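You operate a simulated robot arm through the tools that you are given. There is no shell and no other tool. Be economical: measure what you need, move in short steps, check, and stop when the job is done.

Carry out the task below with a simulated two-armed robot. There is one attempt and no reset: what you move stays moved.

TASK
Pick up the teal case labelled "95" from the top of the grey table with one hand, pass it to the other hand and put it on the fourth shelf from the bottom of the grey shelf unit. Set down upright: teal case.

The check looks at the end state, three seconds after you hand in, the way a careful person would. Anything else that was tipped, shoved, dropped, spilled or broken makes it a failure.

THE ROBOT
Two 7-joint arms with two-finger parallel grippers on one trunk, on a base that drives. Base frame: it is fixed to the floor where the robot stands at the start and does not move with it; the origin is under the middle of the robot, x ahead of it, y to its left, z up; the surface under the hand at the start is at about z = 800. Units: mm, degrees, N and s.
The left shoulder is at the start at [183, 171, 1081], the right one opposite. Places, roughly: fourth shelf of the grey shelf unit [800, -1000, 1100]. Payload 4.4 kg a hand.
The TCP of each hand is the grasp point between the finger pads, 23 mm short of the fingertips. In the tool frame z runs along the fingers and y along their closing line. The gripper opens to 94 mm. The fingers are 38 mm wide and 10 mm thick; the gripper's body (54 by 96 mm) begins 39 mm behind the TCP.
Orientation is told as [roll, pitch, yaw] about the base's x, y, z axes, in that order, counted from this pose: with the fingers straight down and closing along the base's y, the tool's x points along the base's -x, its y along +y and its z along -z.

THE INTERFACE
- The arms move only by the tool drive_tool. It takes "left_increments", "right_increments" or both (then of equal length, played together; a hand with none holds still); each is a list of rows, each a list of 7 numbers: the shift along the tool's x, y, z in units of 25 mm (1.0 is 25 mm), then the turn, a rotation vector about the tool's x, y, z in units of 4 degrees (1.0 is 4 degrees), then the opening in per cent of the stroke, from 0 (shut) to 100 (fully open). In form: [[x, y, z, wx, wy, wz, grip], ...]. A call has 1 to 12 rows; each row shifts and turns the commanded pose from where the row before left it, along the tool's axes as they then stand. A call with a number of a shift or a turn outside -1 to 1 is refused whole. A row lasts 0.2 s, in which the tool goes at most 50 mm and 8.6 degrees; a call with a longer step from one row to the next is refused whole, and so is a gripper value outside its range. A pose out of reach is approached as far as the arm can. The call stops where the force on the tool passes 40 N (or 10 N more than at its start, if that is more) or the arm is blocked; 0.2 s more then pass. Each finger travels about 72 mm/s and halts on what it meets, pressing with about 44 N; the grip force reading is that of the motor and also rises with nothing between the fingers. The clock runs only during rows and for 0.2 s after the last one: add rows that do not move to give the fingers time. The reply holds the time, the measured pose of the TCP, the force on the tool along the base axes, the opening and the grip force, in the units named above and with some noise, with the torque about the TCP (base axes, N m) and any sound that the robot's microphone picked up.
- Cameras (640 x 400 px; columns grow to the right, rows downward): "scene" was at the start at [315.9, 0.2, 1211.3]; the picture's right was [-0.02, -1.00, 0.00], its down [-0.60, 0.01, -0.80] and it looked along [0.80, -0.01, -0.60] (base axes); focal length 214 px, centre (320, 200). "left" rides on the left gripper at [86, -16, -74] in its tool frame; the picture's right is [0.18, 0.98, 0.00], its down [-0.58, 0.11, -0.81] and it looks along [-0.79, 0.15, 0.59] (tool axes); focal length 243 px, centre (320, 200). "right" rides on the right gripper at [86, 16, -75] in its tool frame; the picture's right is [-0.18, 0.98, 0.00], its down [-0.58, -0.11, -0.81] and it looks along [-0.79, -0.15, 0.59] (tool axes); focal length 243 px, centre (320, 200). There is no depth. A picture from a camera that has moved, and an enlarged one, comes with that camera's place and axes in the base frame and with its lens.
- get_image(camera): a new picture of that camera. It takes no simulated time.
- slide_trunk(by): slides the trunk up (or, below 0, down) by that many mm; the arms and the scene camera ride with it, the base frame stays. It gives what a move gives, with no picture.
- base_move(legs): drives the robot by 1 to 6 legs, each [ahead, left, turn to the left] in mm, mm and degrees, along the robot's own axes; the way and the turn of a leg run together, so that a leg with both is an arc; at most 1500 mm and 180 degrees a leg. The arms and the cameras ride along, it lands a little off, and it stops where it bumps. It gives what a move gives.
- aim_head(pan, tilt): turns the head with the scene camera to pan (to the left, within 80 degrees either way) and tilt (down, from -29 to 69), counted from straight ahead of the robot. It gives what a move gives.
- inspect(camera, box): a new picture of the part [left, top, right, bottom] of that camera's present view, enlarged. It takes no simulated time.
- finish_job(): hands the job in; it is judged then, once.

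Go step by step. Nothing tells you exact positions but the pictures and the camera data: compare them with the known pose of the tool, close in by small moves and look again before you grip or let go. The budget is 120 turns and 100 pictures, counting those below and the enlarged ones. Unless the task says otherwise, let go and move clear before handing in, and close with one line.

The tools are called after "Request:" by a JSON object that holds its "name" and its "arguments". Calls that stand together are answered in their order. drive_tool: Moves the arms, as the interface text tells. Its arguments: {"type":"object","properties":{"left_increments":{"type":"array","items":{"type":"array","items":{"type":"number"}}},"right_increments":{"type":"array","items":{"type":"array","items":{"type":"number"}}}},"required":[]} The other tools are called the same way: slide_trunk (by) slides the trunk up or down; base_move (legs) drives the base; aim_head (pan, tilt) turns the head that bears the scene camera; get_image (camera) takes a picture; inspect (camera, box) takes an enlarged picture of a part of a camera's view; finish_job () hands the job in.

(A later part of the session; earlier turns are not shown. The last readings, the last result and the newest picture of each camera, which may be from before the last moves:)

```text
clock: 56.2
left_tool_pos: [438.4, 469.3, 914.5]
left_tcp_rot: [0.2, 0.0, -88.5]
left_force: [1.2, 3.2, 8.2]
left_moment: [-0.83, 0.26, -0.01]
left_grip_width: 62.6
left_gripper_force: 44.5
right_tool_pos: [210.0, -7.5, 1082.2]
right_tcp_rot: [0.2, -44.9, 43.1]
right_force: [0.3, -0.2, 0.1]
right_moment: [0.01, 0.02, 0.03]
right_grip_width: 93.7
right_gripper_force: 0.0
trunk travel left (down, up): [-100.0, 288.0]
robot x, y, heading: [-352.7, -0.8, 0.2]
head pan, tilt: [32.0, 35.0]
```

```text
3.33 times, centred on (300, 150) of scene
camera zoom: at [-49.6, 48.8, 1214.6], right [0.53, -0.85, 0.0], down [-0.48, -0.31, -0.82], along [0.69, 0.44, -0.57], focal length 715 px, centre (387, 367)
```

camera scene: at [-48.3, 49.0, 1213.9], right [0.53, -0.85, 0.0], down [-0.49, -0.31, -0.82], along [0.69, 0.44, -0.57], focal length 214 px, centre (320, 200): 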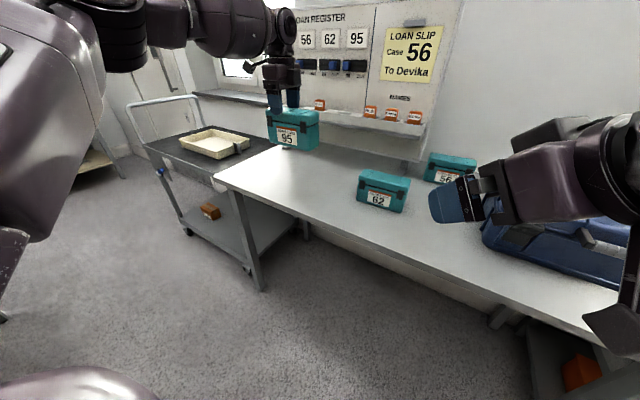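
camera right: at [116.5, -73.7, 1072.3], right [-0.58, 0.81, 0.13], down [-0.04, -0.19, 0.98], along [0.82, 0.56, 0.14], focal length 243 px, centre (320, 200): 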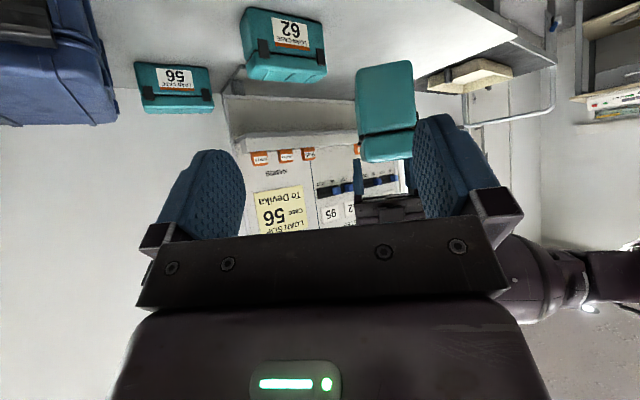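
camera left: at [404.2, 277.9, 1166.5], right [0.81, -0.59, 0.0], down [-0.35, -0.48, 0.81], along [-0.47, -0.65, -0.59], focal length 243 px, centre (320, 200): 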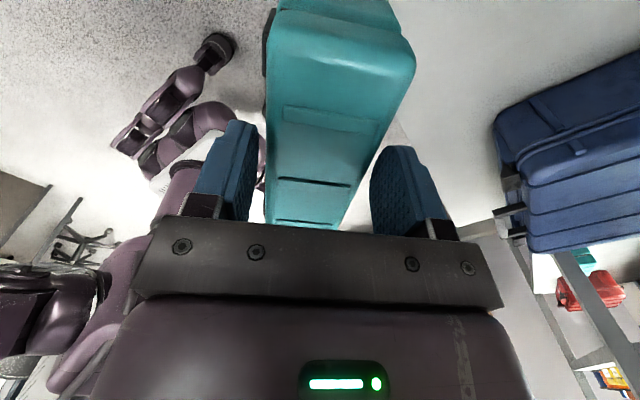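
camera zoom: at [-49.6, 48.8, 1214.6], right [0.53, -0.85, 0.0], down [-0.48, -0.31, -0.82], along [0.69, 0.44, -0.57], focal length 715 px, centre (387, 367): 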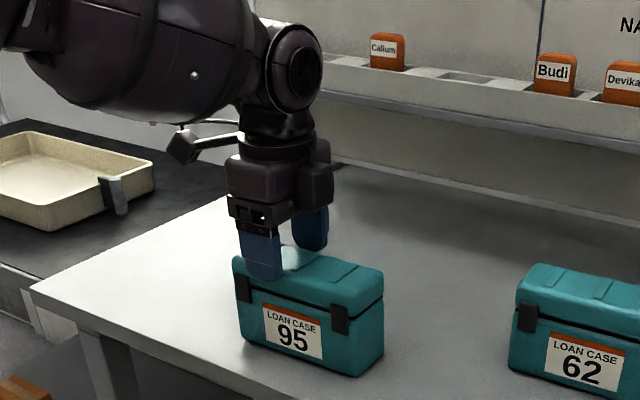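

It is standing on the table. I open, go deeper (TCP ≈ 853) and slightly nearer the case centre, then look before regripping.

Request:
{"name": "drive_tool", "arguments": {"left_increments": [[0, 0, -0.05, 0, 0, 0, 70], [0, 0, 0, 0, 0, 0, 85], [0, 0, 0, 0, 0, 0, 100], [0, 0, 0, 0, 0, 0, 100], [-0.15, 0, 0.5, 0, 0, 0, 100], [-0.15, 0, 0.5, 0, 0, 0, 100], [0, 0, 0.5, 0, 0, 0, 100], [0, 0, 0.4, 0, 0, 0, 100], [0, 0, 0.3, 0, 0, 0, 100], [0, 0, 0.2, 0, 0, 0, 100]]}}

Request:
{"name": "get_image", "arguments": {"camera": "left"}}

Request:
{"name": "inspect", "arguments": {"camera": "scene", "box": [220, 90, 380, 210]}}

```text
clock: 58.4
left_tool_pos: [437.1, 461.4, 860.6]
left_tcp_rot: [0.6, 0.0, -88.4]
left_force: [3.9, 5.6, 26.6]
left_moment: [-0.31, 0.72, -0.13]
left_grip_width: 94.0
left_gripper_force: 0.0
right_tool_pos: [208.0, -8.2, 1083.1]
right_tcp_rot: [0.0, -45.0, 43.2]
right_force: [-0.8, -1.2, 0.0]
right_moment: [-0.02, 0.01, 0.02]
right_grip_width: 94.1
right_gripper_force: 0.1
trunk travel left (down, up): [-100.0, 288.0]
robot x, y, heading: [-354.2, -2.4, 0.2]
head pan, tilt: [32.0, 35.0]
```

```text
73 pictures are left
camera left: at [418.3, 546.7, 935.0], right [0.98, 0.21, 0.01], down [0.12, -0.58, 0.81], along [0.18, -0.79, -0.59], focal length 243 px, centre (320, 200)
```

left: 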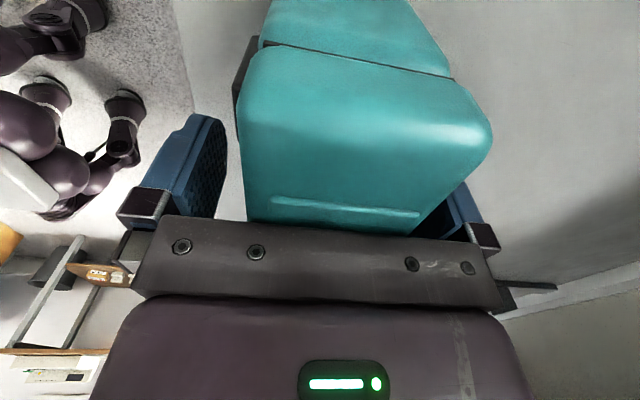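

```text
3.33 times, centred on (300, 150) of scene
camera zoom: at [-51.5, 48.1, 1215.9], right [0.53, -0.85, 0.0], down [-0.48, -0.31, -0.82], along [0.69, 0.44, -0.57], focal length 715 px, centre (387, 367)
```

zoom: 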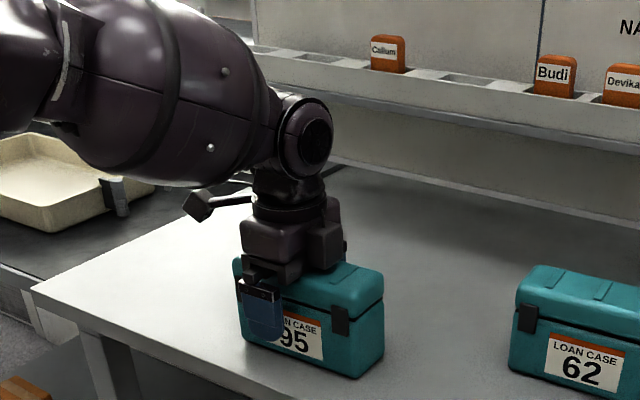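

The palm just touched the case top, so the case is about 100 mm tall. I back off a few mm, grip, and test with a very gentle lift.

Request:
{"name": "drive_tool", "arguments": {"left_increments": [[0, 0, -0.15, 0, 0, 0, 100], [0, 0, -0.15, 0, 0, 0, 100], [0, 0, 0, 0, 0, 0, 70], [0, 0, 0, 0, 0, 0, 40], [0, 0, 0, 0, 0, 0, 0], [0, 0, 0, 0, 0, 0, 0], [0, 0, 0, 0, 0, 0, 0], [0, 0, 0, 0, 0, 0, 0], [0, 0, 0, 0, 0, 0, 0]]}}

Request:
{"name": "inspect", "arguments": {"camera": "scene", "box": [220, 90, 380, 210]}}

Request:
{"name": "drive_tool", "arguments": {"left_increments": [[0, 0, -0.1, 0, 0, 0, 0], [0, 0, -0.2, 0, 0, 0, 0], [0, 0, -0.2, 0, 0, 0, 0], [0, 0, -0.2, 0, 0, 0, 0], [0, 0, -0.2, 0, 0, 0, 0], [0, 0, -0.2, 0, 0, 0, 0], [0, 0, -0.1, 0, 0, 0, 0]]}}

Request:
{"name": "inspect", "arguments": {"camera": "scene", "box": [220, 90, 380, 210]}}

```text
clock: 60.4
left_tool_pos: [436.9, 458.0, 860.3]
left_tcp_rot: [0.0, -0.1, -88.5]
left_force: [-2.8, -2.0, 6.5]
left_moment: [-0.52, -0.15, -0.14]
left_grip_width: 63.2
left_gripper_force: 43.4
right_tool_pos: [210.0, -7.8, 1081.3]
right_tcp_rot: [0.2, -44.9, 42.9]
right_force: [-0.5, 0.1, 0.0]
right_moment: [0.02, -0.02, 0.01]
right_grip_width: 93.8
right_gripper_force: 0.1
trunk travel left (down, up): [-100.0, 288.0]
robot x, y, heading: [-353.5, 0.7, 0.4]
head pan, tilt: [32.0, 35.0]
```

```text
3.33 times, centred on (300, 150) of scene
camera zoom: at [-49.4, 48.5, 1214.2], right [0.53, -0.85, 0.0], down [-0.48, -0.31, -0.82], along [0.69, 0.44, -0.57], focal length 715 px, centre (387, 367)
```

zoom: 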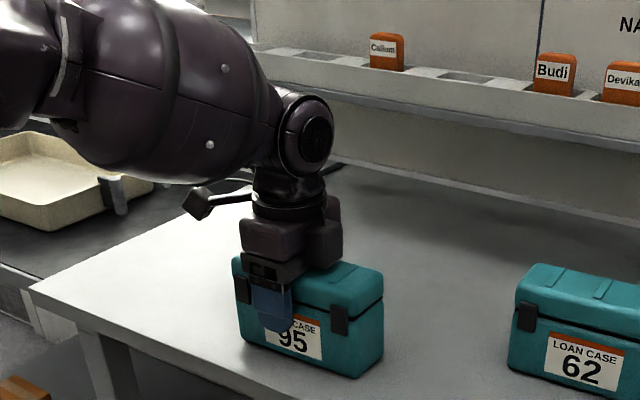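

```text
clock: 62.0
left_tool_pos: [438.6, 461.4, 890.8]
left_tcp_rot: [-0.1, 0.0, -88.5]
left_force: [0.3, -0.6, -4.2]
left_moment: [0.02, 0.0, -0.01]
left_grip_width: 63.2
left_gripper_force: 44.0
right_tool_pos: [211.5, -7.5, 1081.3]
right_tcp_rot: [0.3, -44.7, 43.0]
right_force: [-0.4, -0.1, -0.7]
right_moment: [-0.01, 0.04, 0.02]
right_grip_width: 94.0
right_gripper_force: 0.0
trunk travel left (down, up): [-100.0, 288.0]
robot x, y, heading: [-348.1, -0.8, 0.3]
head pan, tilt: [32.0, 35.0]
```

```text
3.33 times, centred on (300, 150) of scene
camera zoom: at [-48.3, 49.0, 1213.9], right [0.53, -0.85, 0.0], down [-0.49, -0.31, -0.82], along [0.69, 0.44, -0.57], focal length 715 px, centre (387, 367)
```

zoom: 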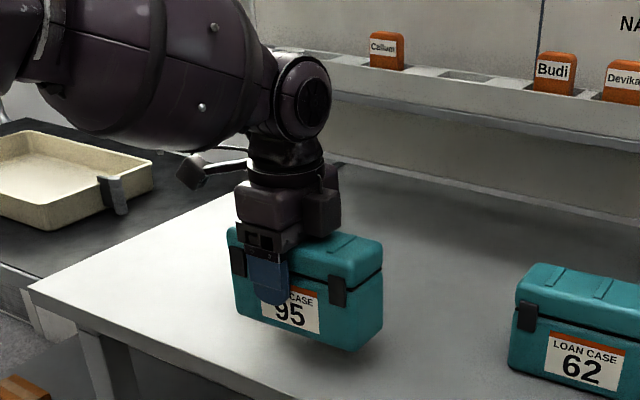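

The slow lift works: the case is off the table with the full weight on the hand. I wait and look for creep.

Request:
{"name": "drive_tool", "arguments": {"left_increments": [[0, 0, 0, 0, 0, 0, 0], [0, 0, 0, 0, 0, 0, 0], [0, 0, 0, 0, 0, 0, 0], [0, 0, 0, 0, 0, 0, 0], [0, 0, 0, 0, 0, 0, 0], [0, 0, 0, 0, 0, 0, 0], [0, 0, 0, 0, 0, 0, 0], [0, 0, 0, 0, 0, 0, 0], [0, 0, 0, 0, 0, 0, 0], [0, 0, 0, 0, 0, 0, 0], [0, 0, 0, 0, 0, 0, 0], [0, 0, 0, 0, 0, 0, 0]]}}

Request:
{"name": "inspect", "arguments": {"camera": "scene", "box": [220, 90, 380, 210]}}

```text
clock: 64.6
left_tool_pos: [437.7, 460.2, 891.0]
left_tcp_rot: [0.1, 0.0, -88.5]
left_force: [-0.3, 0.0, -4.0]
left_moment: [0.06, 0.04, 0.01]
left_grip_width: 62.9
left_gripper_force: 44.5
right_tool_pos: [209.9, -7.2, 1080.3]
right_tcp_rot: [0.4, -44.8, 42.9]
right_force: [0.7, -0.7, 0.8]
right_moment: [0.02, 0.02, -0.05]
right_grip_width: 93.9
right_gripper_force: 0.0
trunk travel left (down, up): [-100.0, 288.0]
robot x, y, heading: [-353.5, 0.9, 0.5]
head pan, tilt: [32.0, 35.0]
```

```text
3.33 times, centred on (300, 150) of scene
camera zoom: at [-48.3, 49.1, 1213.9], right [0.53, -0.85, 0.0], down [-0.49, -0.31, -0.82], along [0.69, 0.44, -0.57], focal length 715 px, centre (387, 367)
```

zoom: 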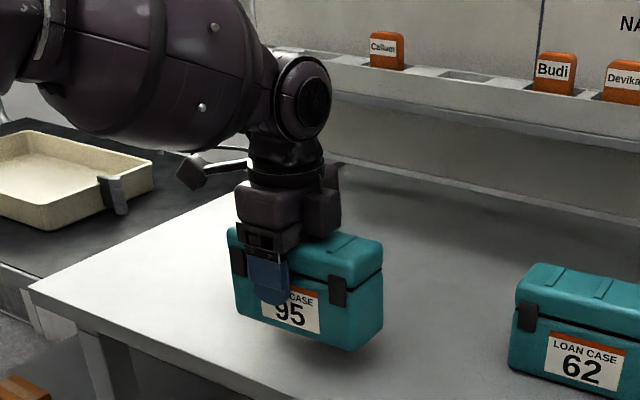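

No creep when still. I lift on with a gentle speed ramp and check again.

Request:
{"name": "drive_tool", "arguments": {"left_increments": [[0, 0, -0.1, 0, 0, 0, 0], [0, 0, -0.2, 0, 0, 0, 0], [0, 0, -0.3, 0, 0, 0, 0], [0, 0, -0.4, 0, 0, 0, 0], [0, 0, -0.4, 0, 0, 0, 0], [0, 0, -0.4, 0, 0, 0, 0], [0, 0, -0.4, 0, 0, 0, 0], [0, 0, -0.4, 0, 0, 0, 0], [0, 0, -0.4, 0, 0, 0, 0], [0, 0, -0.3, 0, 0, 0, 0], [0, 0, -0.2, 0, 0, 0, 0], [0, 0, -0.1, 0, 0, 0, 0]]}}

Request:
{"name": "inspect", "arguments": {"camera": "scene", "box": [220, 60, 380, 180]}}

```text
clock: 67.2
left_tool_pos: [438.0, 460.8, 979.4]
left_tcp_rot: [0.0, 0.0, -88.5]
left_force: [-0.7, -0.7, -3.8]
left_moment: [0.03, 0.02, 0.04]
left_grip_width: 63.0
left_gripper_force: 44.4
right_tool_pos: [211.6, -7.2, 1082.8]
right_tcp_rot: [0.3, -44.7, 42.9]
right_force: [0.5, -0.5, -0.3]
right_moment: [-0.03, 0.0, 0.02]
right_grip_width: 94.0
right_gripper_force: 0.1
trunk travel left (down, up): [-100.0, 288.0]
robot x, y, heading: [-351.1, -1.0, 0.4]
head pan, tilt: [32.0, 35.0]
```

```text
3.33 times, centred on (300, 120) of scene
camera zoom: at [-48.3, 49.0, 1213.9], right [0.53, -0.85, 0.0], down [-0.49, -0.31, -0.82], along [0.69, 0.44, -0.57], focal length 715 px, centre (387, 467)
```

zoom: 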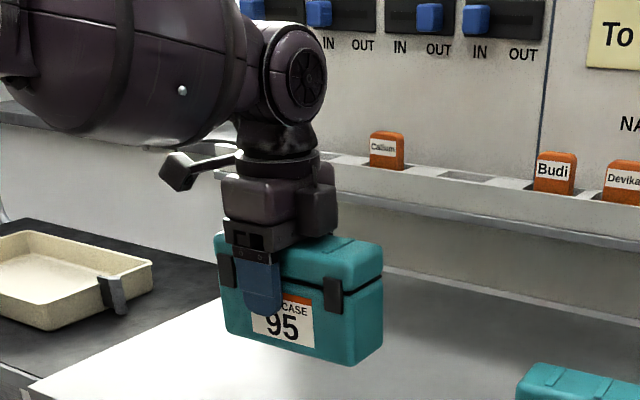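

No slip now. I raise the case on to about z 1190 with ramps, and raise the right hand alongside.

Request:
{"name": "drive_tool", "arguments": {"left_increments": [[0, 0, -0.2, 0, 0, 0, 0], [0, 0, -0.3, 0, 0, 0, 0], [0, 0, -0.4, 0, 0, 0, 0], [0, 0, -0.4, 0, 0, 0, 0], [0, 0, -0.4, 0, 0, 0, 0], [0, 0, -0.4, 0, 0, 0, 0], [0, 0, -0.4, 0, 0, 0, 0], [0, 0, -0.4, 0, 0, 0, 0], [0, 0, -0.4, 0, 0, 0, 0], [0, 0, -0.4, 0, 0, 0, 0], [0, 0, -0.3, 0, 0, 0, 0], [0, 0, -0.2, 0, 0, 0, 0]], "right_increments": [[-0.3, 0, -0.3, 0, 0, 0, 100], [-0.3, 0, -0.3, 0, 0, 0, 100], [-0.3, 0, -0.3, 0, 0, 0, 100], [-0.3, 0, -0.3, 0, 0, 0, 100], [-0.3, 0, -0.3, 0, 0, 0, 100], [-0.3, 0, -0.3, 0, 0, 0, 100], [-0.3, 0, -0.3, 0, 0, 0, 100], [-0.3, 0, -0.3, 0, 0, 0, 100], [-0.3, 0, -0.3, 0, 0, 0, 100], [-0.3, 0, -0.3, 0, 0, 0, 100], [-0.3, 0, -0.3, 0, 0, 0, 100], [-0.3, 0, -0.3, 0, 0, 0, 100]]}}

Request:
{"name": "drive_tool", "arguments": {"left_increments": [[0, 0, -0.2, 0, 0, 0, 0], [0, 0, -0.3, 0, 0, 0, 0], [0, 0, -0.4, 0, 0, 0, 0], [0, 0, -0.4, 0, 0, 0, 0], [0, 0, -0.4, 0, 0, 0, 0], [0, 0, -0.4, 0, 0, 0, 0], [0, 0, -0.4, 0, 0, 0, 0], [0, 0, -0.4, 0, 0, 0, 0], [0, 0, -0.4, 0, 0, 0, 0], [0, 0, -0.4, 0, 0, 0, 0], [0, 0, -0.3, 0, 0, 0, 0], [0, 0, -0.2, 0, 0, 0, 0]]}}

Request:
{"name": "drive_tool", "arguments": {"left_increments": [[0, 0, 0, 0, 0, 0.5, 0], [0, 0, 0, 0, 0, 1, 0], [0, 0, 0, 0, 0, 1, 0], [0, 0, 0, 0, 0, 1, 0], [0, 0, 0, 0, 0, 1, 0], [0, 0, 0, 0, 0, 1, 0], [0, 0, 0, 0, 0, 1, 0], [0, 0, 0, 0, 0, 1, 0], [0, 0, 0, 0, 0, 1, 0], [0, 0, 0, 0, 0, 1, 0], [0, 0, 0, 0, 0, 1, 0], [0, 0, 0, 0, 0, 0.5, 0]]}}

Request:
{"name": "get_image", "arguments": {"camera": "left"}}

Request:
{"name": "get_image", "arguments": {"camera": "scene"}}

```text
clock: 69.8
left_tool_pos: [437.6, 461.6, 1086.2]
left_tcp_rot: [0.1, 0.0, -88.5]
left_force: [0.6, -0.3, -3.3]
left_moment: [0.01, -0.03, -0.01]
left_grip_width: 62.8
left_gripper_force: 44.5
right_tool_pos: [209.7, -7.1, 1209.5]
right_tcp_rot: [0.2, -44.9, 43.1]
right_force: [0.0, -0.6, -0.2]
right_moment: [0.0, -0.02, 0.04]
right_grip_width: 94.2
right_gripper_force: 0.0
trunk travel left (down, up): [-100.0, 288.0]
robot x, y, heading: [-354.9, -1.4, 0.4]
head pan, tilt: [32.0, 35.0]
```

```text
clock: 72.4
left_tool_pos: [432.1, 472.2, 1190.9]
left_tcp_rot: [0.0, 0.1, -88.5]
left_force: [0.4, 0.3, -4.5]
left_moment: [0.03, -0.01, 0.0]
left_grip_width: 62.8
left_gripper_force: 43.3
left hand out of reach, approached as far as the arm can: row 10, 11, 12
right_tool_pos: [210.8, -7.5, 1208.7]
right_tcp_rot: [0.2, -44.6, 42.9]
right_force: [-0.2, 0.5, -0.7]
right_moment: [-0.01, 0.04, 0.0]
right_grip_width: 94.0
right_gripper_force: 0.1
trunk travel left (down, up): [-100.0, 288.0]
robot x, y, heading: [-352.8, 0.2, 0.3]
head pan, tilt: [32.0, 35.0]
```

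```text
clock: 75.0
left_tool_pos: [432.4, 471.2, 1190.5]
left_tcp_rot: [0.0, 0.0, -132.7]
left_force: [-0.2, -0.3, -3.6]
left_moment: [0.01, -0.04, 0.0]
left_grip_width: 62.8
left_gripper_force: 44.3
right_tool_pos: [209.7, -6.9, 1208.4]
right_tcp_rot: [0.3, -44.8, 42.9]
right_force: [-0.7, 0.2, -0.2]
right_moment: [0.02, 0.01, 0.04]
right_grip_width: 94.1
right_gripper_force: 0.1
trunk travel left (down, up): [-100.0, 288.0]
robot x, y, heading: [-350.1, -0.9, 0.6]
head pan, tilt: [32.0, 35.0]
```

```text
67 pictures are left
camera left: at [478.9, 546.0, 1264.3], right [0.85, -0.53, 0.0], down [-0.31, -0.5, 0.81], along [-0.43, -0.68, -0.59], focal length 243 px, centre (320, 200)
```

left: 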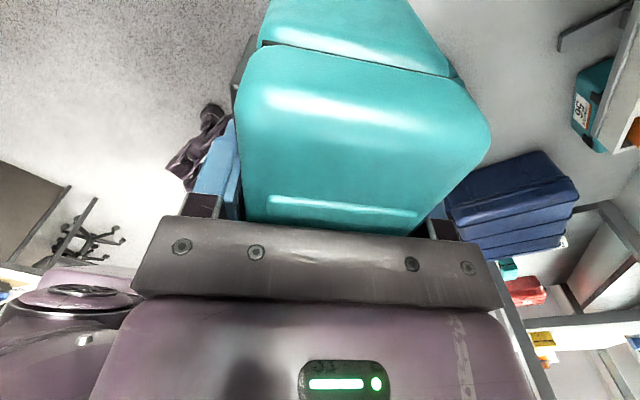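

```text
66 pictures are left
camera scene: at [-48.3, 49.1, 1213.9], right [0.53, -0.85, 0.0], down [-0.49, -0.31, -0.82], along [0.69, 0.44, -0.57], focal length 214 px, centre (320, 200)
```

scene: 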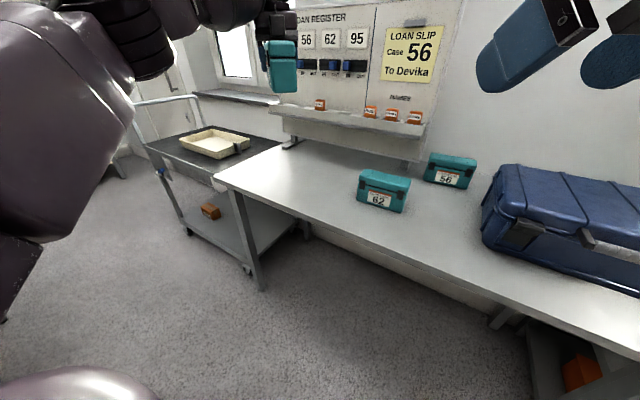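

The case is still flush with the palm. I align the left hand to the 43° heading and bring it in to the handover spot at about (352, 206).

Request:
{"name": "drive_tool", "arguments": {"left_increments": [[0, 0, 0, 0, 0, 1, 0], [-0.2, 0.12, 0, 0, 0, 0.05, 0], [-0.435, 0.252, 0, 0, 0, 0, 0], [-0.435, 0.252, 0, 0, 0, 0, 0], [-0.435, 0.252, 0, 0, 0, 0, 0], [-0.435, 0.252, 0, 0, 0, 0, 0], [-0.435, 0.252, 0, 0, 0, 0, 0], [-0.435, 0.252, 0, 0, 0, 0, 0], [-0.435, 0.252, 0, 0, 0, 0, 0], [-0.435, 0.252, 0, 0, 0, 0, 0], [-0.435, 0.252, 0, 0, 0, 0, 0], [-0.435, 0.252, 0, 0, 0, 0, 0]]}}

Request:
{"name": "drive_tool", "arguments": {"left_increments": [[-0.435, 0.252, 0, 0, 0, 0, 0], [-0.435, 0.252, 0, 0, 0, 0, 0], [-0.435, 0.252, 0, 0, 0, 0, 0], [-0.435, 0.252, 0, 0, 0, 0, 0], [-0.435, 0.252, 0, 0, 0, 0, 0], [-0.435, 0.252, 0, 0, 0, 0, 0], [-0.435, 0.252, 0, 0, 0, 0, 0], [-0.435, 0.252, 0, 0, 0, 0, 0], [-0.435, 0.252, 0, 0, 0, 0, 0], [-0.435, 0.252, 0, 0, 0, 0, 0], [-0.435, 0.252, 0, 0, 0, 0, 0], [-0.2, 0.12, 0, 0, 0, 0, 0]]}}

Request:
{"name": "aim_head", "arguments": {"pan": 18, "tilt": 8}}

Request:
{"name": "get_image", "arguments": {"camera": "scene"}}

Request:
{"name": "get_image", "arguments": {"camera": "right"}}

```text
clock: 77.6
left_tool_pos: [393.6, 344.6, 1190.9]
left_tcp_rot: [0.0, 0.1, -136.7]
left_force: [0.2, 0.8, -4.1]
left_moment: [0.02, -0.07, -0.02]
left_grip_width: 63.1
left_gripper_force: 44.0
right_tool_pos: [209.4, -7.5, 1209.0]
right_tcp_rot: [0.3, -44.9, 42.9]
right_force: [0.3, -0.1, 0.3]
right_moment: [0.03, 0.0, 0.05]
right_grip_width: 93.9
right_gripper_force: 0.1
trunk travel left (down, up): [-100.0, 288.0]
robot x, y, heading: [-349.0, -2.6, 0.3]
head pan, tilt: [32.0, 35.0]
```

```text
clock: 80.2
left_tool_pos: [353.6, 224.8, 1192.0]
left_tcp_rot: [0.0, 0.0, -136.6]
left_force: [0.5, 0.0, -4.1]
left_moment: [0.06, -0.01, -0.01]
left_grip_width: 62.9
left_gripper_force: 43.8
left hand out of reach, approached as far as the arm can: row 10, 11
right_tool_pos: [210.3, -6.8, 1208.8]
right_tcp_rot: [0.2, -44.7, 42.8]
right_force: [-0.5, -0.5, -0.4]
right_moment: [0.01, 0.0, 0.0]
right_grip_width: 94.1
right_gripper_force: 0.1
trunk travel left (down, up): [-100.0, 288.0]
robot x, y, heading: [-352.2, -0.3, 0.4]
head pan, tilt: [32.0, 35.0]
```

```text
clock: 81.1
left_tool_pos: [354.7, 224.7, 1191.9]
left_tcp_rot: [0.0, 0.1, -136.6]
left_force: [-0.2, 0.1, -4.5]
left_moment: [0.03, -0.08, 0.01]
left_grip_width: 62.6
left_gripper_force: 43.8
right_tool_pos: [210.7, -8.1, 1207.5]
right_tcp_rot: [0.3, -44.9, 42.9]
right_force: [-0.3, -0.1, 1.1]
right_moment: [-0.02, 0.04, -0.01]
right_grip_width: 94.0
right_gripper_force: 0.1
trunk travel left (down, up): [-100.0, 288.0]
robot x, y, heading: [-351.4, -1.5, 0.1]
head pan, tilt: [18.0, 8.0]
```

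```text
65 pictures are left
camera scene: at [-34.9, 31.0, 1257.2], right [0.31, -0.95, 0.0], down [-0.13, -0.04, -0.99], along [0.94, 0.31, -0.14], focal length 214 px, centre (320, 200)
```

scene: 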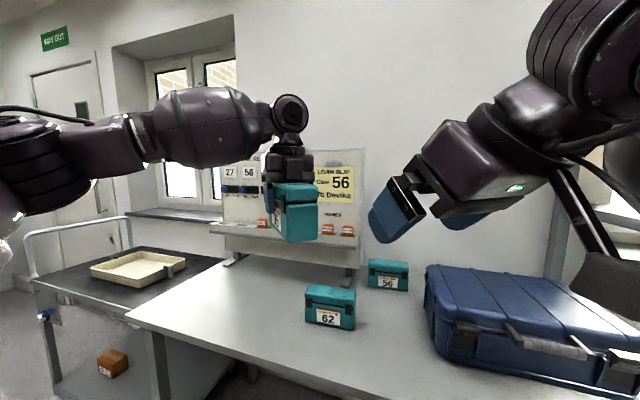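

```text
64 pictures are left
camera right: at [116.7, -74.2, 1200.1], right [-0.58, 0.81, 0.13], down [-0.04, -0.19, 0.98], along [0.82, 0.56, 0.14], focal length 243 px, centre (320, 200)
```

right: 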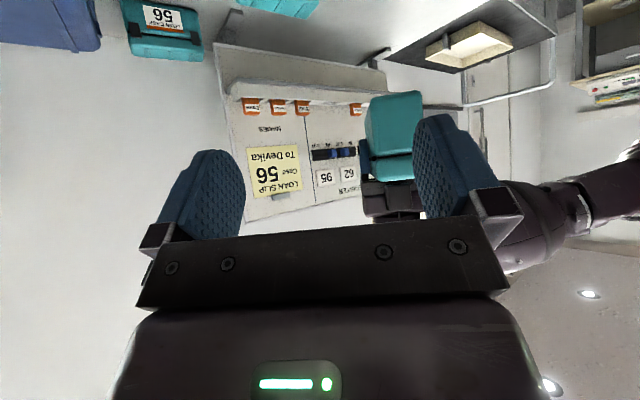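

Handover target for the right TCP is about (311, 184, 1207). I bring the right hand to 90 mm short of it along the case axis and check alignment.

Request:
{"name": "drive_tool", "arguments": {"right_increments": [[-0.267, 0.235, 0.267, 0, 0, 0, 100], [-0.267, 0.235, 0.267, 0, 0, 0, 100], [-0.267, 0.235, 0.267, 0, 0, 0, 100], [-0.267, 0.235, 0.267, 0, 0, 0, 100], [-0.267, 0.235, 0.267, 0, 0, 0, 100], [-0.267, 0.235, 0.267, 0, 0, 0, 100], [-0.267, 0.235, 0.267, 0, 0, 0, 100], [-0.267, 0.235, 0.267, 0, 0, 0, 100], [-0.267, 0.235, 0.267, 0, 0, 0, 100], [-0.267, 0.235, 0.267, 0, 0, 0, 100], [-0.267, 0.235, 0.267, 0, 0, 0, 100], [-0.267, 0.235, 0.267, 0, 0, 0, 100]]}}

Request:
{"name": "get_image", "arguments": {"camera": "right"}}

Request:
{"name": "inspect", "arguments": {"camera": "scene", "box": [220, 100, 420, 260]}}

```text
clock: 83.7
left_tool_pos: [353.5, 225.9, 1193.2]
left_tcp_rot: [0.1, 0.0, -136.6]
left_force: [0.1, 0.0, -4.1]
left_moment: [0.0, -0.06, 0.01]
left_grip_width: 62.8
left_gripper_force: 43.9
right_tool_pos: [244.6, 122.6, 1207.2]
right_tcp_rot: [0.2, -44.9, 42.9]
right_force: [0.8, 0.9, 0.4]
right_moment: [0.01, 0.0, -0.02]
right_grip_width: 94.1
right_gripper_force: 0.0
trunk travel left (down, up): [-100.0, 288.0]
robot x, y, heading: [-350.7, -2.8, 0.2]
head pan, tilt: [18.0, 8.0]
```

```text
63 pictures are left
camera right: at [151.2, 56.0, 1198.9], right [-0.58, 0.81, 0.13], down [-0.04, -0.19, 0.98], along [0.82, 0.56, 0.14], focal length 243 px, centre (320, 200)
```

right: 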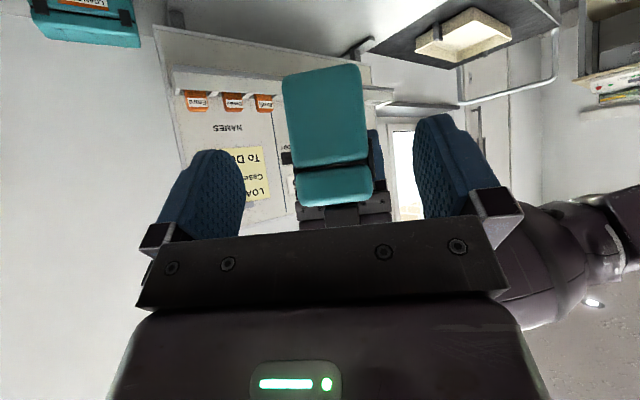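

```text
2.50 times, centred on (320, 180) of scene
camera zoom: at [-34.8, 31.3, 1257.3], right [0.31, -0.95, 0.0], down [-0.13, -0.04, -0.99], along [0.94, 0.31, -0.14], focal length 536 px, centre (320, 250)
```

zoom: 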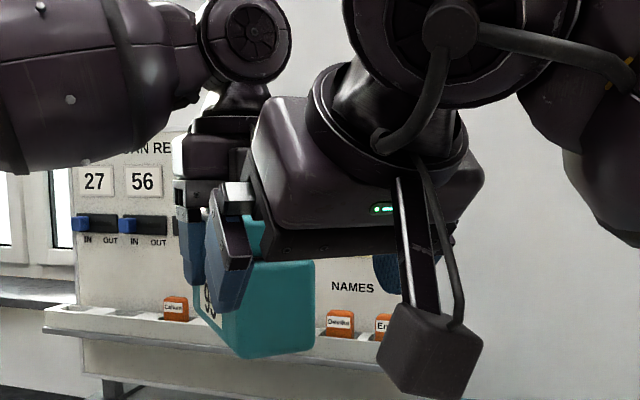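

Measurement matches: the end face is centred and the top is at 1230. I advance 90 mm in slow rows.

Request:
{"name": "drive_tool", "arguments": {"right_increments": [[-0.22, 0, 0.22, 0, 0, 0, 100], [-0.22, 0, 0.22, 0, 0, 0, 100], [-0.22, 0, 0.22, 0, 0, 0, 100], [-0.22, 0, 0.22, 0, 0, 0, 100], [-0.22, 0, 0.22, 0, 0, 0, 100], [-0.22, 0, 0.22, 0, 0, 0, 100], [-0.22, 0, 0.22, 0, 0, 0, 100], [-0.22, 0, 0.22, 0, 0, 0, 100], [-0.22, 0, 0.22, 0, 0, 0, 100], [-0.22, 0, 0.22, 0, 0, 0, 100], [-0.22, 0, 0.22, 0, 0, 0, 100]]}}

Request:
{"name": "get_image", "arguments": {"camera": "right"}}

Request:
{"name": "get_image", "arguments": {"camera": "left"}}

```text
clock: 86.1
left_tool_pos: [352.9, 225.9, 1192.9]
left_tcp_rot: [0.1, 0.0, -136.6]
left_force: [-0.2, -0.3, -4.6]
left_moment: [0.04, -0.09, 0.0]
left_grip_width: 62.8
left_gripper_force: 43.2
right_tool_pos: [309.2, 181.7, 1208.0]
right_tcp_rot: [0.2, -44.8, 43.0]
right_force: [-0.4, 0.0, 0.2]
right_moment: [0.0, -0.04, 0.01]
right_grip_width: 94.1
right_gripper_force: 0.1
trunk travel left (down, up): [-100.0, 288.0]
robot x, y, heading: [-350.4, 4.7, 0.2]
head pan, tilt: [18.0, 8.0]
```

```text
61 pictures are left
camera right: at [214.5, 114.5, 1199.0], right [-0.58, 0.81, 0.13], down [-0.04, -0.19, 0.98], along [0.82, 0.56, 0.14], focal length 243 px, centre (320, 200)
```

right: 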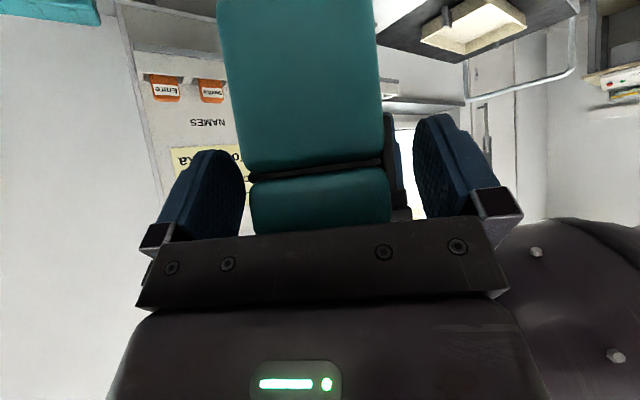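

```text
60 pictures are left
camera left: at [406.1, 296.7, 1266.8], right [0.81, -0.59, 0.0], down [-0.35, -0.48, 0.81], along [-0.47, -0.65, -0.59], focal length 243 px, centre (320, 200)
```

left: 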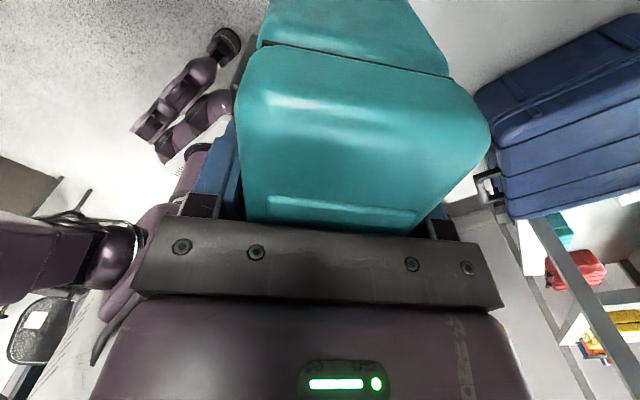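

The fingers straddle the case end. I close the right hand and watch the forces on both.

Request:
{"name": "drive_tool", "arguments": {"right_increments": [[0, 0, 0, 0, 0, 0, 85], [0, 0, 0, 0, 0, 0, 75], [0, 0, 0, 0, 0, 0, 70], [0, 0, 0, 0, 0, 0, 66], [0, 0, 0, 0, 0, 0, 62], [0, 0, 0, 0, 0, 0, 50], [0, 0, 0, 0, 0, 0, 30], [0, 0, 0, 0, 0, 0, 0], [0, 0, 0, 0, 0, 0, 0], [0, 0, 0, 0, 0, 0, 0], [0, 0, 0, 0, 0, 0, 0]]}}

Request:
{"name": "get_image", "arguments": {"camera": "right"}}

```text
clock: 88.5
left_tool_pos: [354.5, 224.9, 1192.8]
left_tcp_rot: [0.0, 0.0, -136.7]
left_force: [9.5, -12.8, -3.3]
left_moment: [0.89, 0.76, 0.15]
left_grip_width: 63.0
left_gripper_force: 43.4
right_tool_pos: [307.3, 180.6, 1206.4]
right_tcp_rot: [0.2, -44.9, 43.1]
right_force: [-9.6, 12.3, 1.0]
right_moment: [-0.73, -0.63, 0.83]
right_grip_width: 62.9
right_gripper_force: 43.8
trunk travel left (down, up): [-100.0, 288.0]
robot x, y, heading: [-349.1, -0.4, 0.2]
head pan, tilt: [18.0, 8.0]
```

```text
59 pictures are left
camera right: at [213.9, 114.6, 1198.9], right [-0.58, 0.81, 0.13], down [-0.04, -0.19, 0.98], along [0.82, 0.56, 0.14], focal length 243 px, centre (320, 200)
```

right: 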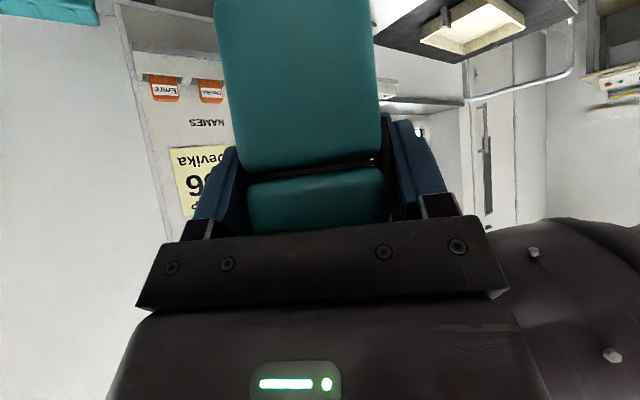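

Both hands hold it, with 16 N of sideways strain. I relax that by shifting the right hand about 2.5 mm sideways.

Request:
{"name": "drive_tool", "arguments": {"right_increments": [[0, 0.05, 0, 0, 0, 0, 0], [0, 0.05, 0, 0, 0, 0, 0], [0, 0, 0, 0, 0, 0, 0]]}}

```text
clock: 89.3
left_tool_pos: [353.0, 224.2, 1193.0]
left_tcp_rot: [0.0, 0.1, -136.7]
left_force: [0.4, -4.5, 1.6]
left_moment: [0.0, 0.64, -1.96]
left_grip_width: 62.7
left_gripper_force: 44.1
right_tool_pos: [307.5, 182.8, 1207.9]
right_tcp_rot: [0.2, -44.8, 42.9]
right_force: [-0.5, 4.4, -0.8]
right_moment: [-0.13, -0.47, 2.1]
right_grip_width: 62.9
right_gripper_force: 43.7
trunk travel left (down, up): [-100.0, 288.0]
robot x, y, heading: [-350.9, -0.1, 0.3]
head pan, tilt: [18.0, 8.0]
```

Strain is low. I release with the left hand and watch the right hand's load.

Request:
{"name": "drive_tool", "arguments": {"left_increments": [[0, 0, 0, 0, 0, 0, 70], [0, 0, 0, 0, 0, 0, 75], [0, 0, 0, 0, 0, 0, 85], [0, 0, 0, 0, 0, 0, 100], [0, 0, 0, 0, 0, 0, 100], [0, 0, 0, 0, 0, 0, 100]]}}

Request:
{"name": "get_image", "arguments": {"camera": "left"}}

Request:
{"name": "get_image", "arguments": {"camera": "right"}}

```text
clock: 90.7
left_tool_pos: [354.4, 225.0, 1192.8]
left_tcp_rot: [0.1, 0.0, -136.6]
left_force: [-1.5, 2.1, 4.4]
left_moment: [-0.01, 0.09, -0.08]
left_grip_width: 94.0
left_gripper_force: 0.1
right_tool_pos: [307.1, 182.8, 1208.1]
right_tcp_rot: [0.2, -44.8, 42.8]
right_force: [1.7, -2.0, -4.2]
right_moment: [-0.4, 0.33, -0.1]
right_grip_width: 62.8
right_gripper_force: 44.1
trunk travel left (down, up): [-100.0, 288.0]
robot x, y, heading: [-350.5, 0.3, 0.2]
head pan, tilt: [18.0, 8.0]
```

```text
58 pictures are left
camera left: at [406.0, 296.6, 1267.1], right [0.81, -0.59, 0.0], down [-0.35, -0.48, 0.81], along [-0.47, -0.65, -0.59], focal length 243 px, centre (320, 200)
```

left: 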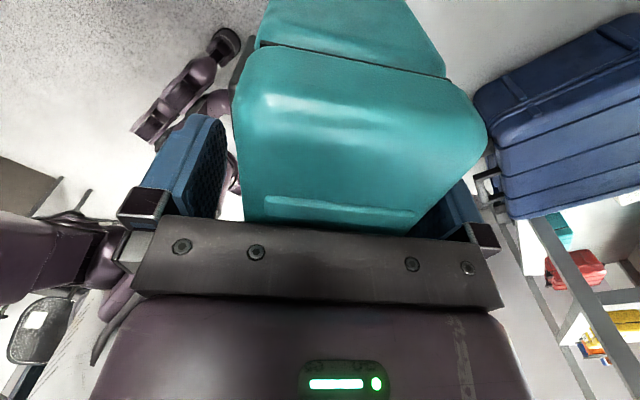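

```text
57 pictures are left
camera right: at [212.8, 115.7, 1199.5], right [-0.58, 0.81, 0.13], down [-0.04, -0.19, 0.98], along [0.82, 0.56, 0.14], focal length 243 px, centre (320, 200)
```

right: 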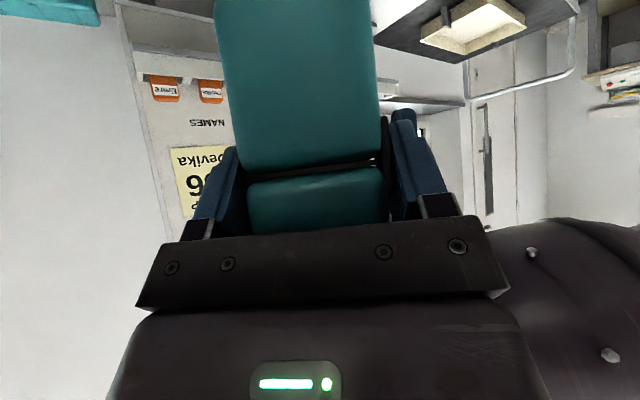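

The right hand carries it. I move the left hand straight up, clear of the case.

Request:
{"name": "drive_tool", "arguments": {"left_increments": [[0, 0, -0.1, 0, 0, 0, 100], [0, 0, -0.2, 0, 0, 0, 100], [0, 0, -0.3, 0, 0, 0, 100], [0, 0, -0.4, 0, 0, 0, 100], [0, 0, -0.4, 0, 0, 0, 100], [0, 0, -0.4, 0, 0, 0, 100], [0, 0, -0.4, 0, 0, 0, 100], [0, 0, -0.4, 0, 0, 0, 100]]}}

Request:
{"name": "get_image", "arguments": {"camera": "left"}}

Request:
{"name": "get_image", "arguments": {"camera": "scene"}}

```text
clock: 92.5
left_tool_pos: [348.9, 252.9, 1254.8]
left_tcp_rot: [0.0, 0.1, -136.7]
left_force: [28.8, -23.4, -15.8]
left_moment: [0.19, -0.26, 0.96]
left_grip_width: 94.2
left_gripper_force: 0.4
left hand out of reach, approached as far as the arm can: row 2, 3, 4, 5, 6, 7
right_tool_pos: [302.7, 185.6, 1209.6]
right_tcp_rot: [0.1, -45.1, 43.7]
right_force: [-29.3, 22.2, 11.6]
right_moment: [-0.29, -1.58, 2.04]
right_grip_width: 64.0
right_gripper_force: 44.2
trunk travel left (down, up): [-100.0, 288.0]
robot x, y, heading: [-352.4, -1.4, 0.1]
head pan, tilt: [18.0, 8.0]
```

```text
56 pictures are left
camera left: at [401.1, 324.1, 1329.0], right [0.81, -0.59, 0.0], down [-0.35, -0.48, 0.81], along [-0.47, -0.65, -0.59], focal length 243 px, centre (320, 200)
```

left: 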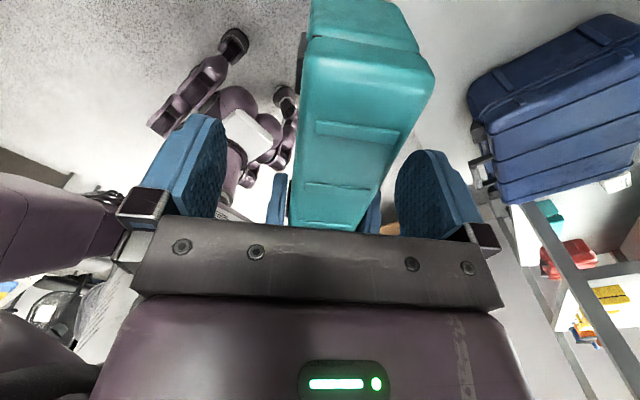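

```text
55 pictures are left
camera scene: at [-34.9, 30.7, 1257.3], right [0.31, -0.95, 0.0], down [-0.13, -0.04, -0.99], along [0.94, 0.31, -0.14], focal length 214 px, centre (320, 200)
```

scene: 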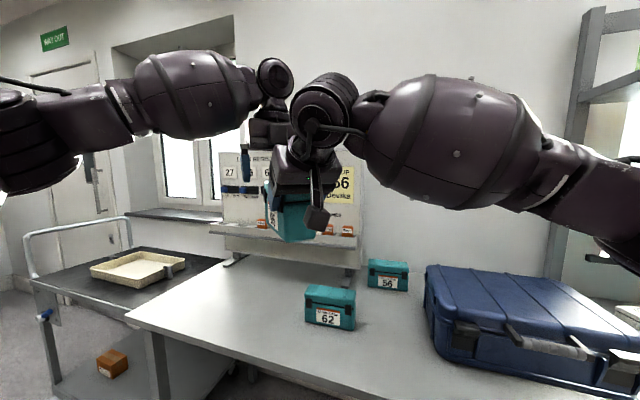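

The left arm drifted sideways at its height limit and one finger is pressing on the case side. I ease it back sideways to clear the contact.

Request:
{"name": "drive_tool", "arguments": {"left_increments": [[0, 0.25, 0, 0, 0, 0, 100], [0, 0.25, 0, 0, 0, 0, 100]]}}

```text
clock: 93.1
left_tool_pos: [349.4, 253.2, 1254.9]
left_tcp_rot: [0.2, 0.1, -136.6]
left_force: [34.4, -20.7, -14.6]
left_moment: [0.26, -0.47, 1.25]
left_grip_width: 94.1
left_gripper_force: 0.5
left hand out of reach, approached as far as the arm can: row 1, 2
right_tool_pos: [303.3, 184.7, 1207.9]
right_tcp_rot: [0.2, -44.8, 43.4]
right_force: [-35.1, 21.8, 11.2]
right_moment: [-0.39, -1.62, 2.09]
right_grip_width: 64.9
right_gripper_force: 44.3
trunk travel left (down, up): [-100.0, 288.0]
robot x, y, heading: [-349.3, -0.2, 0.3]
head pan, tilt: [18.0, 8.0]
```

I can't go directly sideways at this height, so I lower slightly while moving sideways.

Request:
{"name": "drive_tool", "arguments": {"left_increments": [[0, 0.1, 0.3, 0, 0, 0, 100], [0, 0.3, 0.2, 0, 0, 0, 100], [0, 0.3, 0.2, 0, 0, 0, 100]]}}

Request:
{"name": "get_image", "arguments": {"camera": "left"}}

```text
clock: 93.9
left_tool_pos: [347.4, 251.5, 1241.6]
left_tcp_rot: [0.5, 0.0, -136.9]
left_force: [25.8, -26.4, 18.7]
left_moment: [-1.3, -0.78, 0.76]
left_grip_width: 94.1
left_gripper_force: 0.2
left hand out of reach, approached as far as the arm can: row 2, 3
right_tool_pos: [303.1, 186.3, 1204.3]
right_tcp_rot: [0.3, -44.3, 43.4]
right_force: [-27.2, 27.0, -22.2]
right_moment: [-1.02, 0.73, 2.15]
right_grip_width: 63.6
right_gripper_force: 43.9
trunk travel left (down, up): [-100.0, 288.0]
robot x, y, heading: [-350.9, -0.3, 0.3]
head pan, tilt: [18.0, 8.0]
```

```text
54 pictures are left
camera left: at [400.3, 322.2, 1316.1], right [0.81, -0.59, 0.01], down [-0.36, -0.47, 0.81], along [-0.47, -0.65, -0.59], focal length 243 px, centre (320, 200)
```

left: 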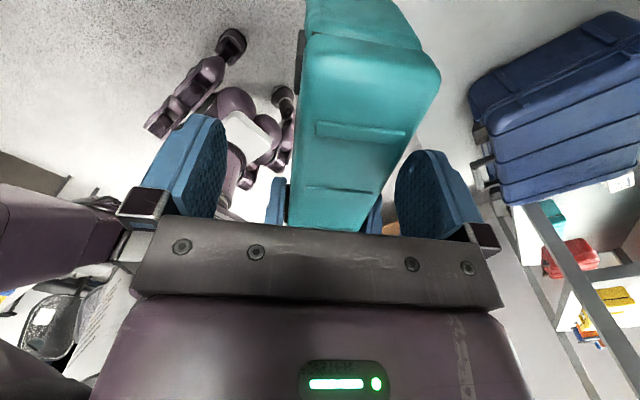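

The left finger presses the case's front side because the hand is about 17 mm off sideways. Instead I shift the right hand (with the case) sideways to centre it between the left fingers.

Request:
{"name": "drive_tool", "arguments": {"right_increments": [[0, 0.15, 0, 0, 0, 0, 0], [0, 0.15, 0, 0, 0, 0, 0], [0, 0.15, 0, 0, 0, 0, 0], [0, 0.15, 0, 0, 0, 0, 0], [0, 0, 0, 0, 0, 0, 0]]}}

Request:
{"name": "get_image", "arguments": {"camera": "left"}}

```text
clock: 95.1
left_tool_pos: [346.3, 252.8, 1239.2]
left_tcp_rot: [-0.1, -0.1, -136.6]
left_force: [0.1, 0.6, 0.6]
left_moment: [0.0, 0.0, 0.02]
left_grip_width: 94.1
left_gripper_force: 0.0
right_tool_pos: [297.8, 193.3, 1208.2]
right_tcp_rot: [0.3, -44.9, 42.8]
right_force: [0.3, 0.2, -5.2]
right_moment: [-0.14, 0.13, -0.02]
right_grip_width: 63.1
right_gripper_force: 43.9
trunk travel left (down, up): [-100.0, 288.0]
robot x, y, heading: [-351.5, 0.4, 0.1]
head pan, tilt: [18.0, 8.0]
```

```text
53 pictures are left
camera left: at [400.5, 324.4, 1314.2], right [0.81, -0.59, 0.0], down [-0.35, -0.48, 0.81], along [-0.48, -0.65, -0.59], focal length 243 px, centre (320, 200)
```

left: 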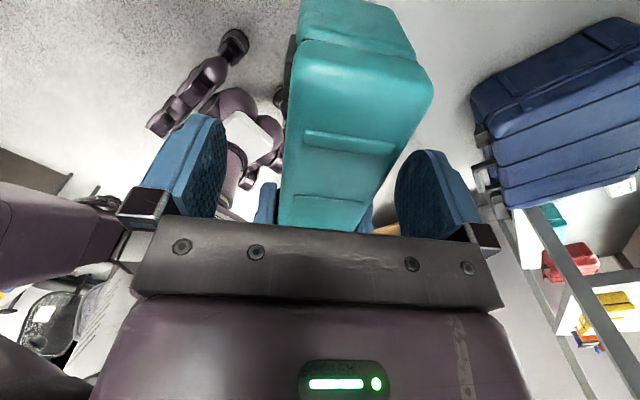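

Contact is gone. I lower the right hand gently about 45 mm to take the case out from between the left fingers.

Request:
{"name": "drive_tool", "arguments": {"right_increments": [[0.05, 0, 0.05, 0, 0, 0, 0], [0.1, 0, 0.1, 0, 0, 0, 0], [0.15, 0, 0.15, 0, 0, 0, 0], [0.15, 0, 0.15, 0, 0, 0, 0], [0.15, 0, 0.15, 0, 0, 0, 0], [0.15, 0, 0.15, 0, 0, 0, 0], [0.15, 0, 0.15, 0, 0, 0, 0], [0.15, 0, 0.15, 0, 0, 0, 0], [0.15, 0, 0.15, 0, 0, 0, 0], [0.1, 0, 0.1, 0, 0, 0, 0], [0.05, 0, 0.05, 0, 0, 0, 0]]}}

Request:
{"name": "get_image", "arguments": {"camera": "left"}}

Request:
{"name": "get_image", "arguments": {"camera": "right"}}

```text
clock: 97.5
left_tool_pos: [347.5, 253.4, 1241.1]
left_tcp_rot: [-0.1, 0.0, -136.7]
left_force: [-0.4, -0.5, -0.3]
left_moment: [0.01, -0.01, -0.05]
left_grip_width: 93.9
left_gripper_force: 0.1
right_tool_pos: [295.4, 192.6, 1159.3]
right_tcp_rot: [0.3, -44.9, 42.9]
right_force: [-0.2, -0.2, -4.5]
right_moment: [-0.16, 0.17, 0.0]
right_grip_width: 63.1
right_gripper_force: 44.2
trunk travel left (down, up): [-100.0, 288.0]
robot x, y, heading: [-351.7, -3.2, 0.3]
head pan, tilt: [18.0, 8.0]
```

```text
52 pictures are left
camera left: at [400.4, 323.9, 1314.7], right [0.81, -0.59, 0.0], down [-0.35, -0.48, 0.81], along [-0.48, -0.65, -0.59], focal length 243 px, centre (320, 200)
```

left: 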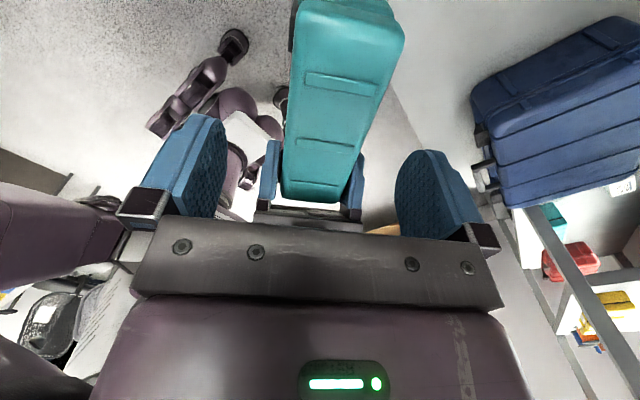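

```text
51 pictures are left
camera right: at [202.5, 126.6, 1151.5], right [-0.58, 0.81, 0.13], down [-0.04, -0.19, 0.98], along [0.82, 0.56, 0.14], focal length 243 px, centre (320, 200)
```

right: 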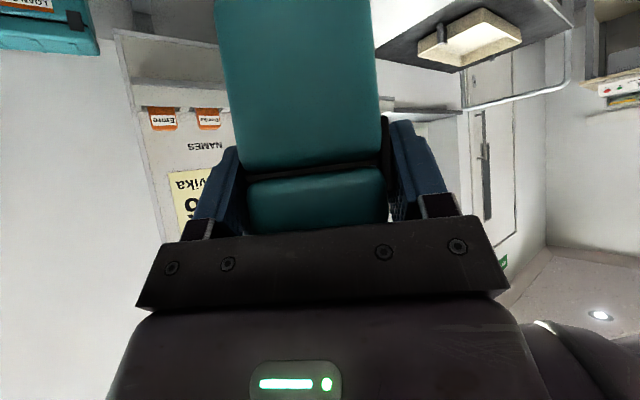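

The case is held firmly and level by the right hand. I move the left hand away, and then turn the right hand back to face straight ahead.

Request:
{"name": "drive_tool", "arguments": {"left_increments": [[0.69, -0.73, 0, 0, 0, 0, 100], [0.69, -0.73, 0, 0, 0, 0, 100], [0.69, -0.73, 0, 0, 0, 0, 100], [0.69, -0.73, 0, 0, 0, 0, 100], [0.69, -0.73, 0, 0, 0, 0, 100], [0.69, -0.73, 0, 0, 0, 0, 100], [0.69, -0.73, 0, 0, 0, 0, 100], [0.69, -0.73, 0, 0, 0, 0, 100]]}}

Request:
{"name": "drive_tool", "arguments": {"right_increments": [[0, -0.2, 0, 0.35, 0, 0.35, 0], [0, -0.4, 0, 0.7, 0, 0.7, 0], [0, -0.5, 0, 0.7, 0, 0.7, 0], [0, -0.5, 0, 0.7, 0, 0.7, 0], [0, -0.5, 0, 0.7, 0, 0.7, 0], [0, -0.5, 0, 0.7, 0, 0.7, 0], [0, -0.5, 0, 0.7, 0, 0.7, 0], [0, -0.5, 0, 0.7, 0, 0.7, 0], [0, -0.5, 0, 0.7, 0, 0.7, 0], [0, -0.5, 0, 0.7, 0, 0.7, 0], [0, -0.5, 0, 0.7, 0, 0.7, 0], [0, -0.3, 0, 0.35, 0, 0.35, 0]]}}

Request:
{"name": "get_image", "arguments": {"camera": "scene"}}

```text
clock: 99.3
left_tool_pos: [347.5, 452.3, 1239.9]
left_tcp_rot: [0.0, -0.2, -136.7]
left_force: [0.4, 0.3, 0.9]
left_moment: [0.01, 0.01, 0.01]
left_grip_width: 93.9
left_gripper_force: 0.0
right_tool_pos: [295.7, 193.0, 1160.4]
right_tcp_rot: [0.3, -44.8, 42.9]
right_force: [-0.6, 0.2, -5.0]
right_moment: [-0.13, 0.14, 0.02]
right_grip_width: 62.9
right_gripper_force: 44.1
trunk travel left (down, up): [-100.0, 288.0]
robot x, y, heading: [-350.4, -3.4, 0.3]
head pan, tilt: [18.0, 8.0]
```

```text
clock: 101.9
left_tool_pos: [348.1, 451.2, 1241.6]
left_tcp_rot: [0.0, 0.0, -136.7]
left_force: [-0.1, 0.4, 0.4]
left_moment: [0.01, -0.03, 0.01]
left_grip_width: 93.9
left_gripper_force: 0.0
right_tool_pos: [346.1, 72.4, 1159.5]
right_tcp_rot: [-0.1, -44.7, -0.5]
right_force: [0.3, -0.5, -5.1]
right_moment: [-0.01, 0.22, 0.0]
right_grip_width: 62.6
right_gripper_force: 44.3
trunk travel left (down, up): [-100.0, 288.0]
robot x, y, heading: [-347.6, -2.7, 0.4]
head pan, tilt: [18.0, 8.0]
```

```text
50 pictures are left
camera scene: at [-34.8, 30.7, 1257.3], right [0.31, -0.95, 0.0], down [-0.13, -0.04, -0.99], along [0.94, 0.31, -0.14], focal length 214 px, centre (320, 200)
```

scene: 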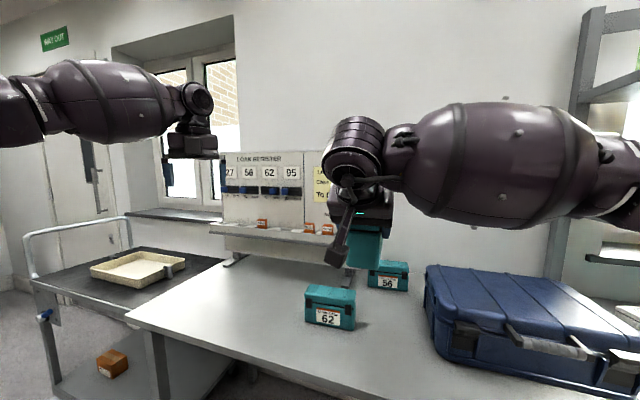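

The right hand now faces ahead. I bring it in front of the right shoulder and look at the shelf unit.

Request:
{"name": "drive_tool", "arguments": {"right_increments": [[0.1, -0.3, -0.1, 0, 0, 0, 0], [0.2, -0.6, -0.2, 0, 0, 0, 0], [0.25, -0.9, -0.25, 0, 0, 0, 0], [0.25, -0.9, -0.25, 0, 0, 0, 0], [0.25, -0.9, -0.25, 0, 0, 0, 0], [0.25, -0.9, -0.25, 0, 0, 0, 0], [0.25, -0.9, -0.25, 0, 0, 0, 0], [0.25, -0.9, -0.25, 0, 0, 0, 0], [0.25, -0.9, -0.25, 0, 0, 0, 0], [0.25, -0.9, -0.25, 0, 0, 0, 0], [0.2, -0.6, -0.2, 0, 0, 0, 0], [0.1, -0.3, -0.1, 0, 0, 0, 0]]}}

Request:
{"name": "aim_head", "arguments": {"pan": -60, "tilt": 10}}

Request:
{"name": "get_image", "arguments": {"camera": "scene"}}

```text
clock: 104.5
left_tool_pos: [347.3, 451.6, 1241.3]
left_tcp_rot: [0.0, 0.0, -136.7]
left_force: [-0.2, -0.6, -0.1]
left_moment: [-0.03, -0.02, 0.0]
left_grip_width: 93.7
left_gripper_force: 0.0
right_tool_pos: [253.5, -153.6, 1160.4]
right_tcp_rot: [0.0, -44.7, -0.4]
right_force: [0.5, 0.7, -4.7]
right_moment: [0.0, 0.2, 0.0]
right_grip_width: 63.0
right_gripper_force: 43.8
trunk travel left (down, up): [-100.0, 288.0]
robot x, y, heading: [-348.0, -3.4, 0.2]
head pan, tilt: [18.0, 8.0]
```

```text
clock: 106.0
left_tool_pos: [346.7, 451.8, 1239.9]
left_tcp_rot: [0.0, 0.0, -136.7]
left_force: [-0.5, 0.4, 0.2]
left_moment: [0.01, 0.0, -0.02]
left_grip_width: 94.1
left_gripper_force: 0.1
right_tool_pos: [253.1, -152.7, 1158.8]
right_tcp_rot: [0.1, -44.7, -0.5]
right_force: [0.1, -0.8, -4.4]
right_moment: [0.01, 0.22, -0.01]
right_grip_width: 63.0
right_gripper_force: 44.6
trunk travel left (down, up): [-100.0, 288.0]
robot x, y, heading: [-350.5, -0.8, 0.6]
head pan, tilt: [-60.0, 10.0]
```

```text
49 pictures are left
camera scene: at [-75.9, -78.5, 1254.1], right [-0.86, -0.5, 0.0], down [-0.09, 0.15, -0.98], along [0.5, -0.85, -0.17], focal length 214 px, centre (320, 200)
```

scene: 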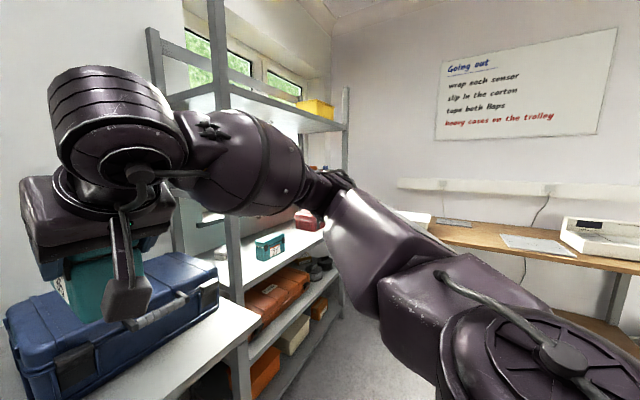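

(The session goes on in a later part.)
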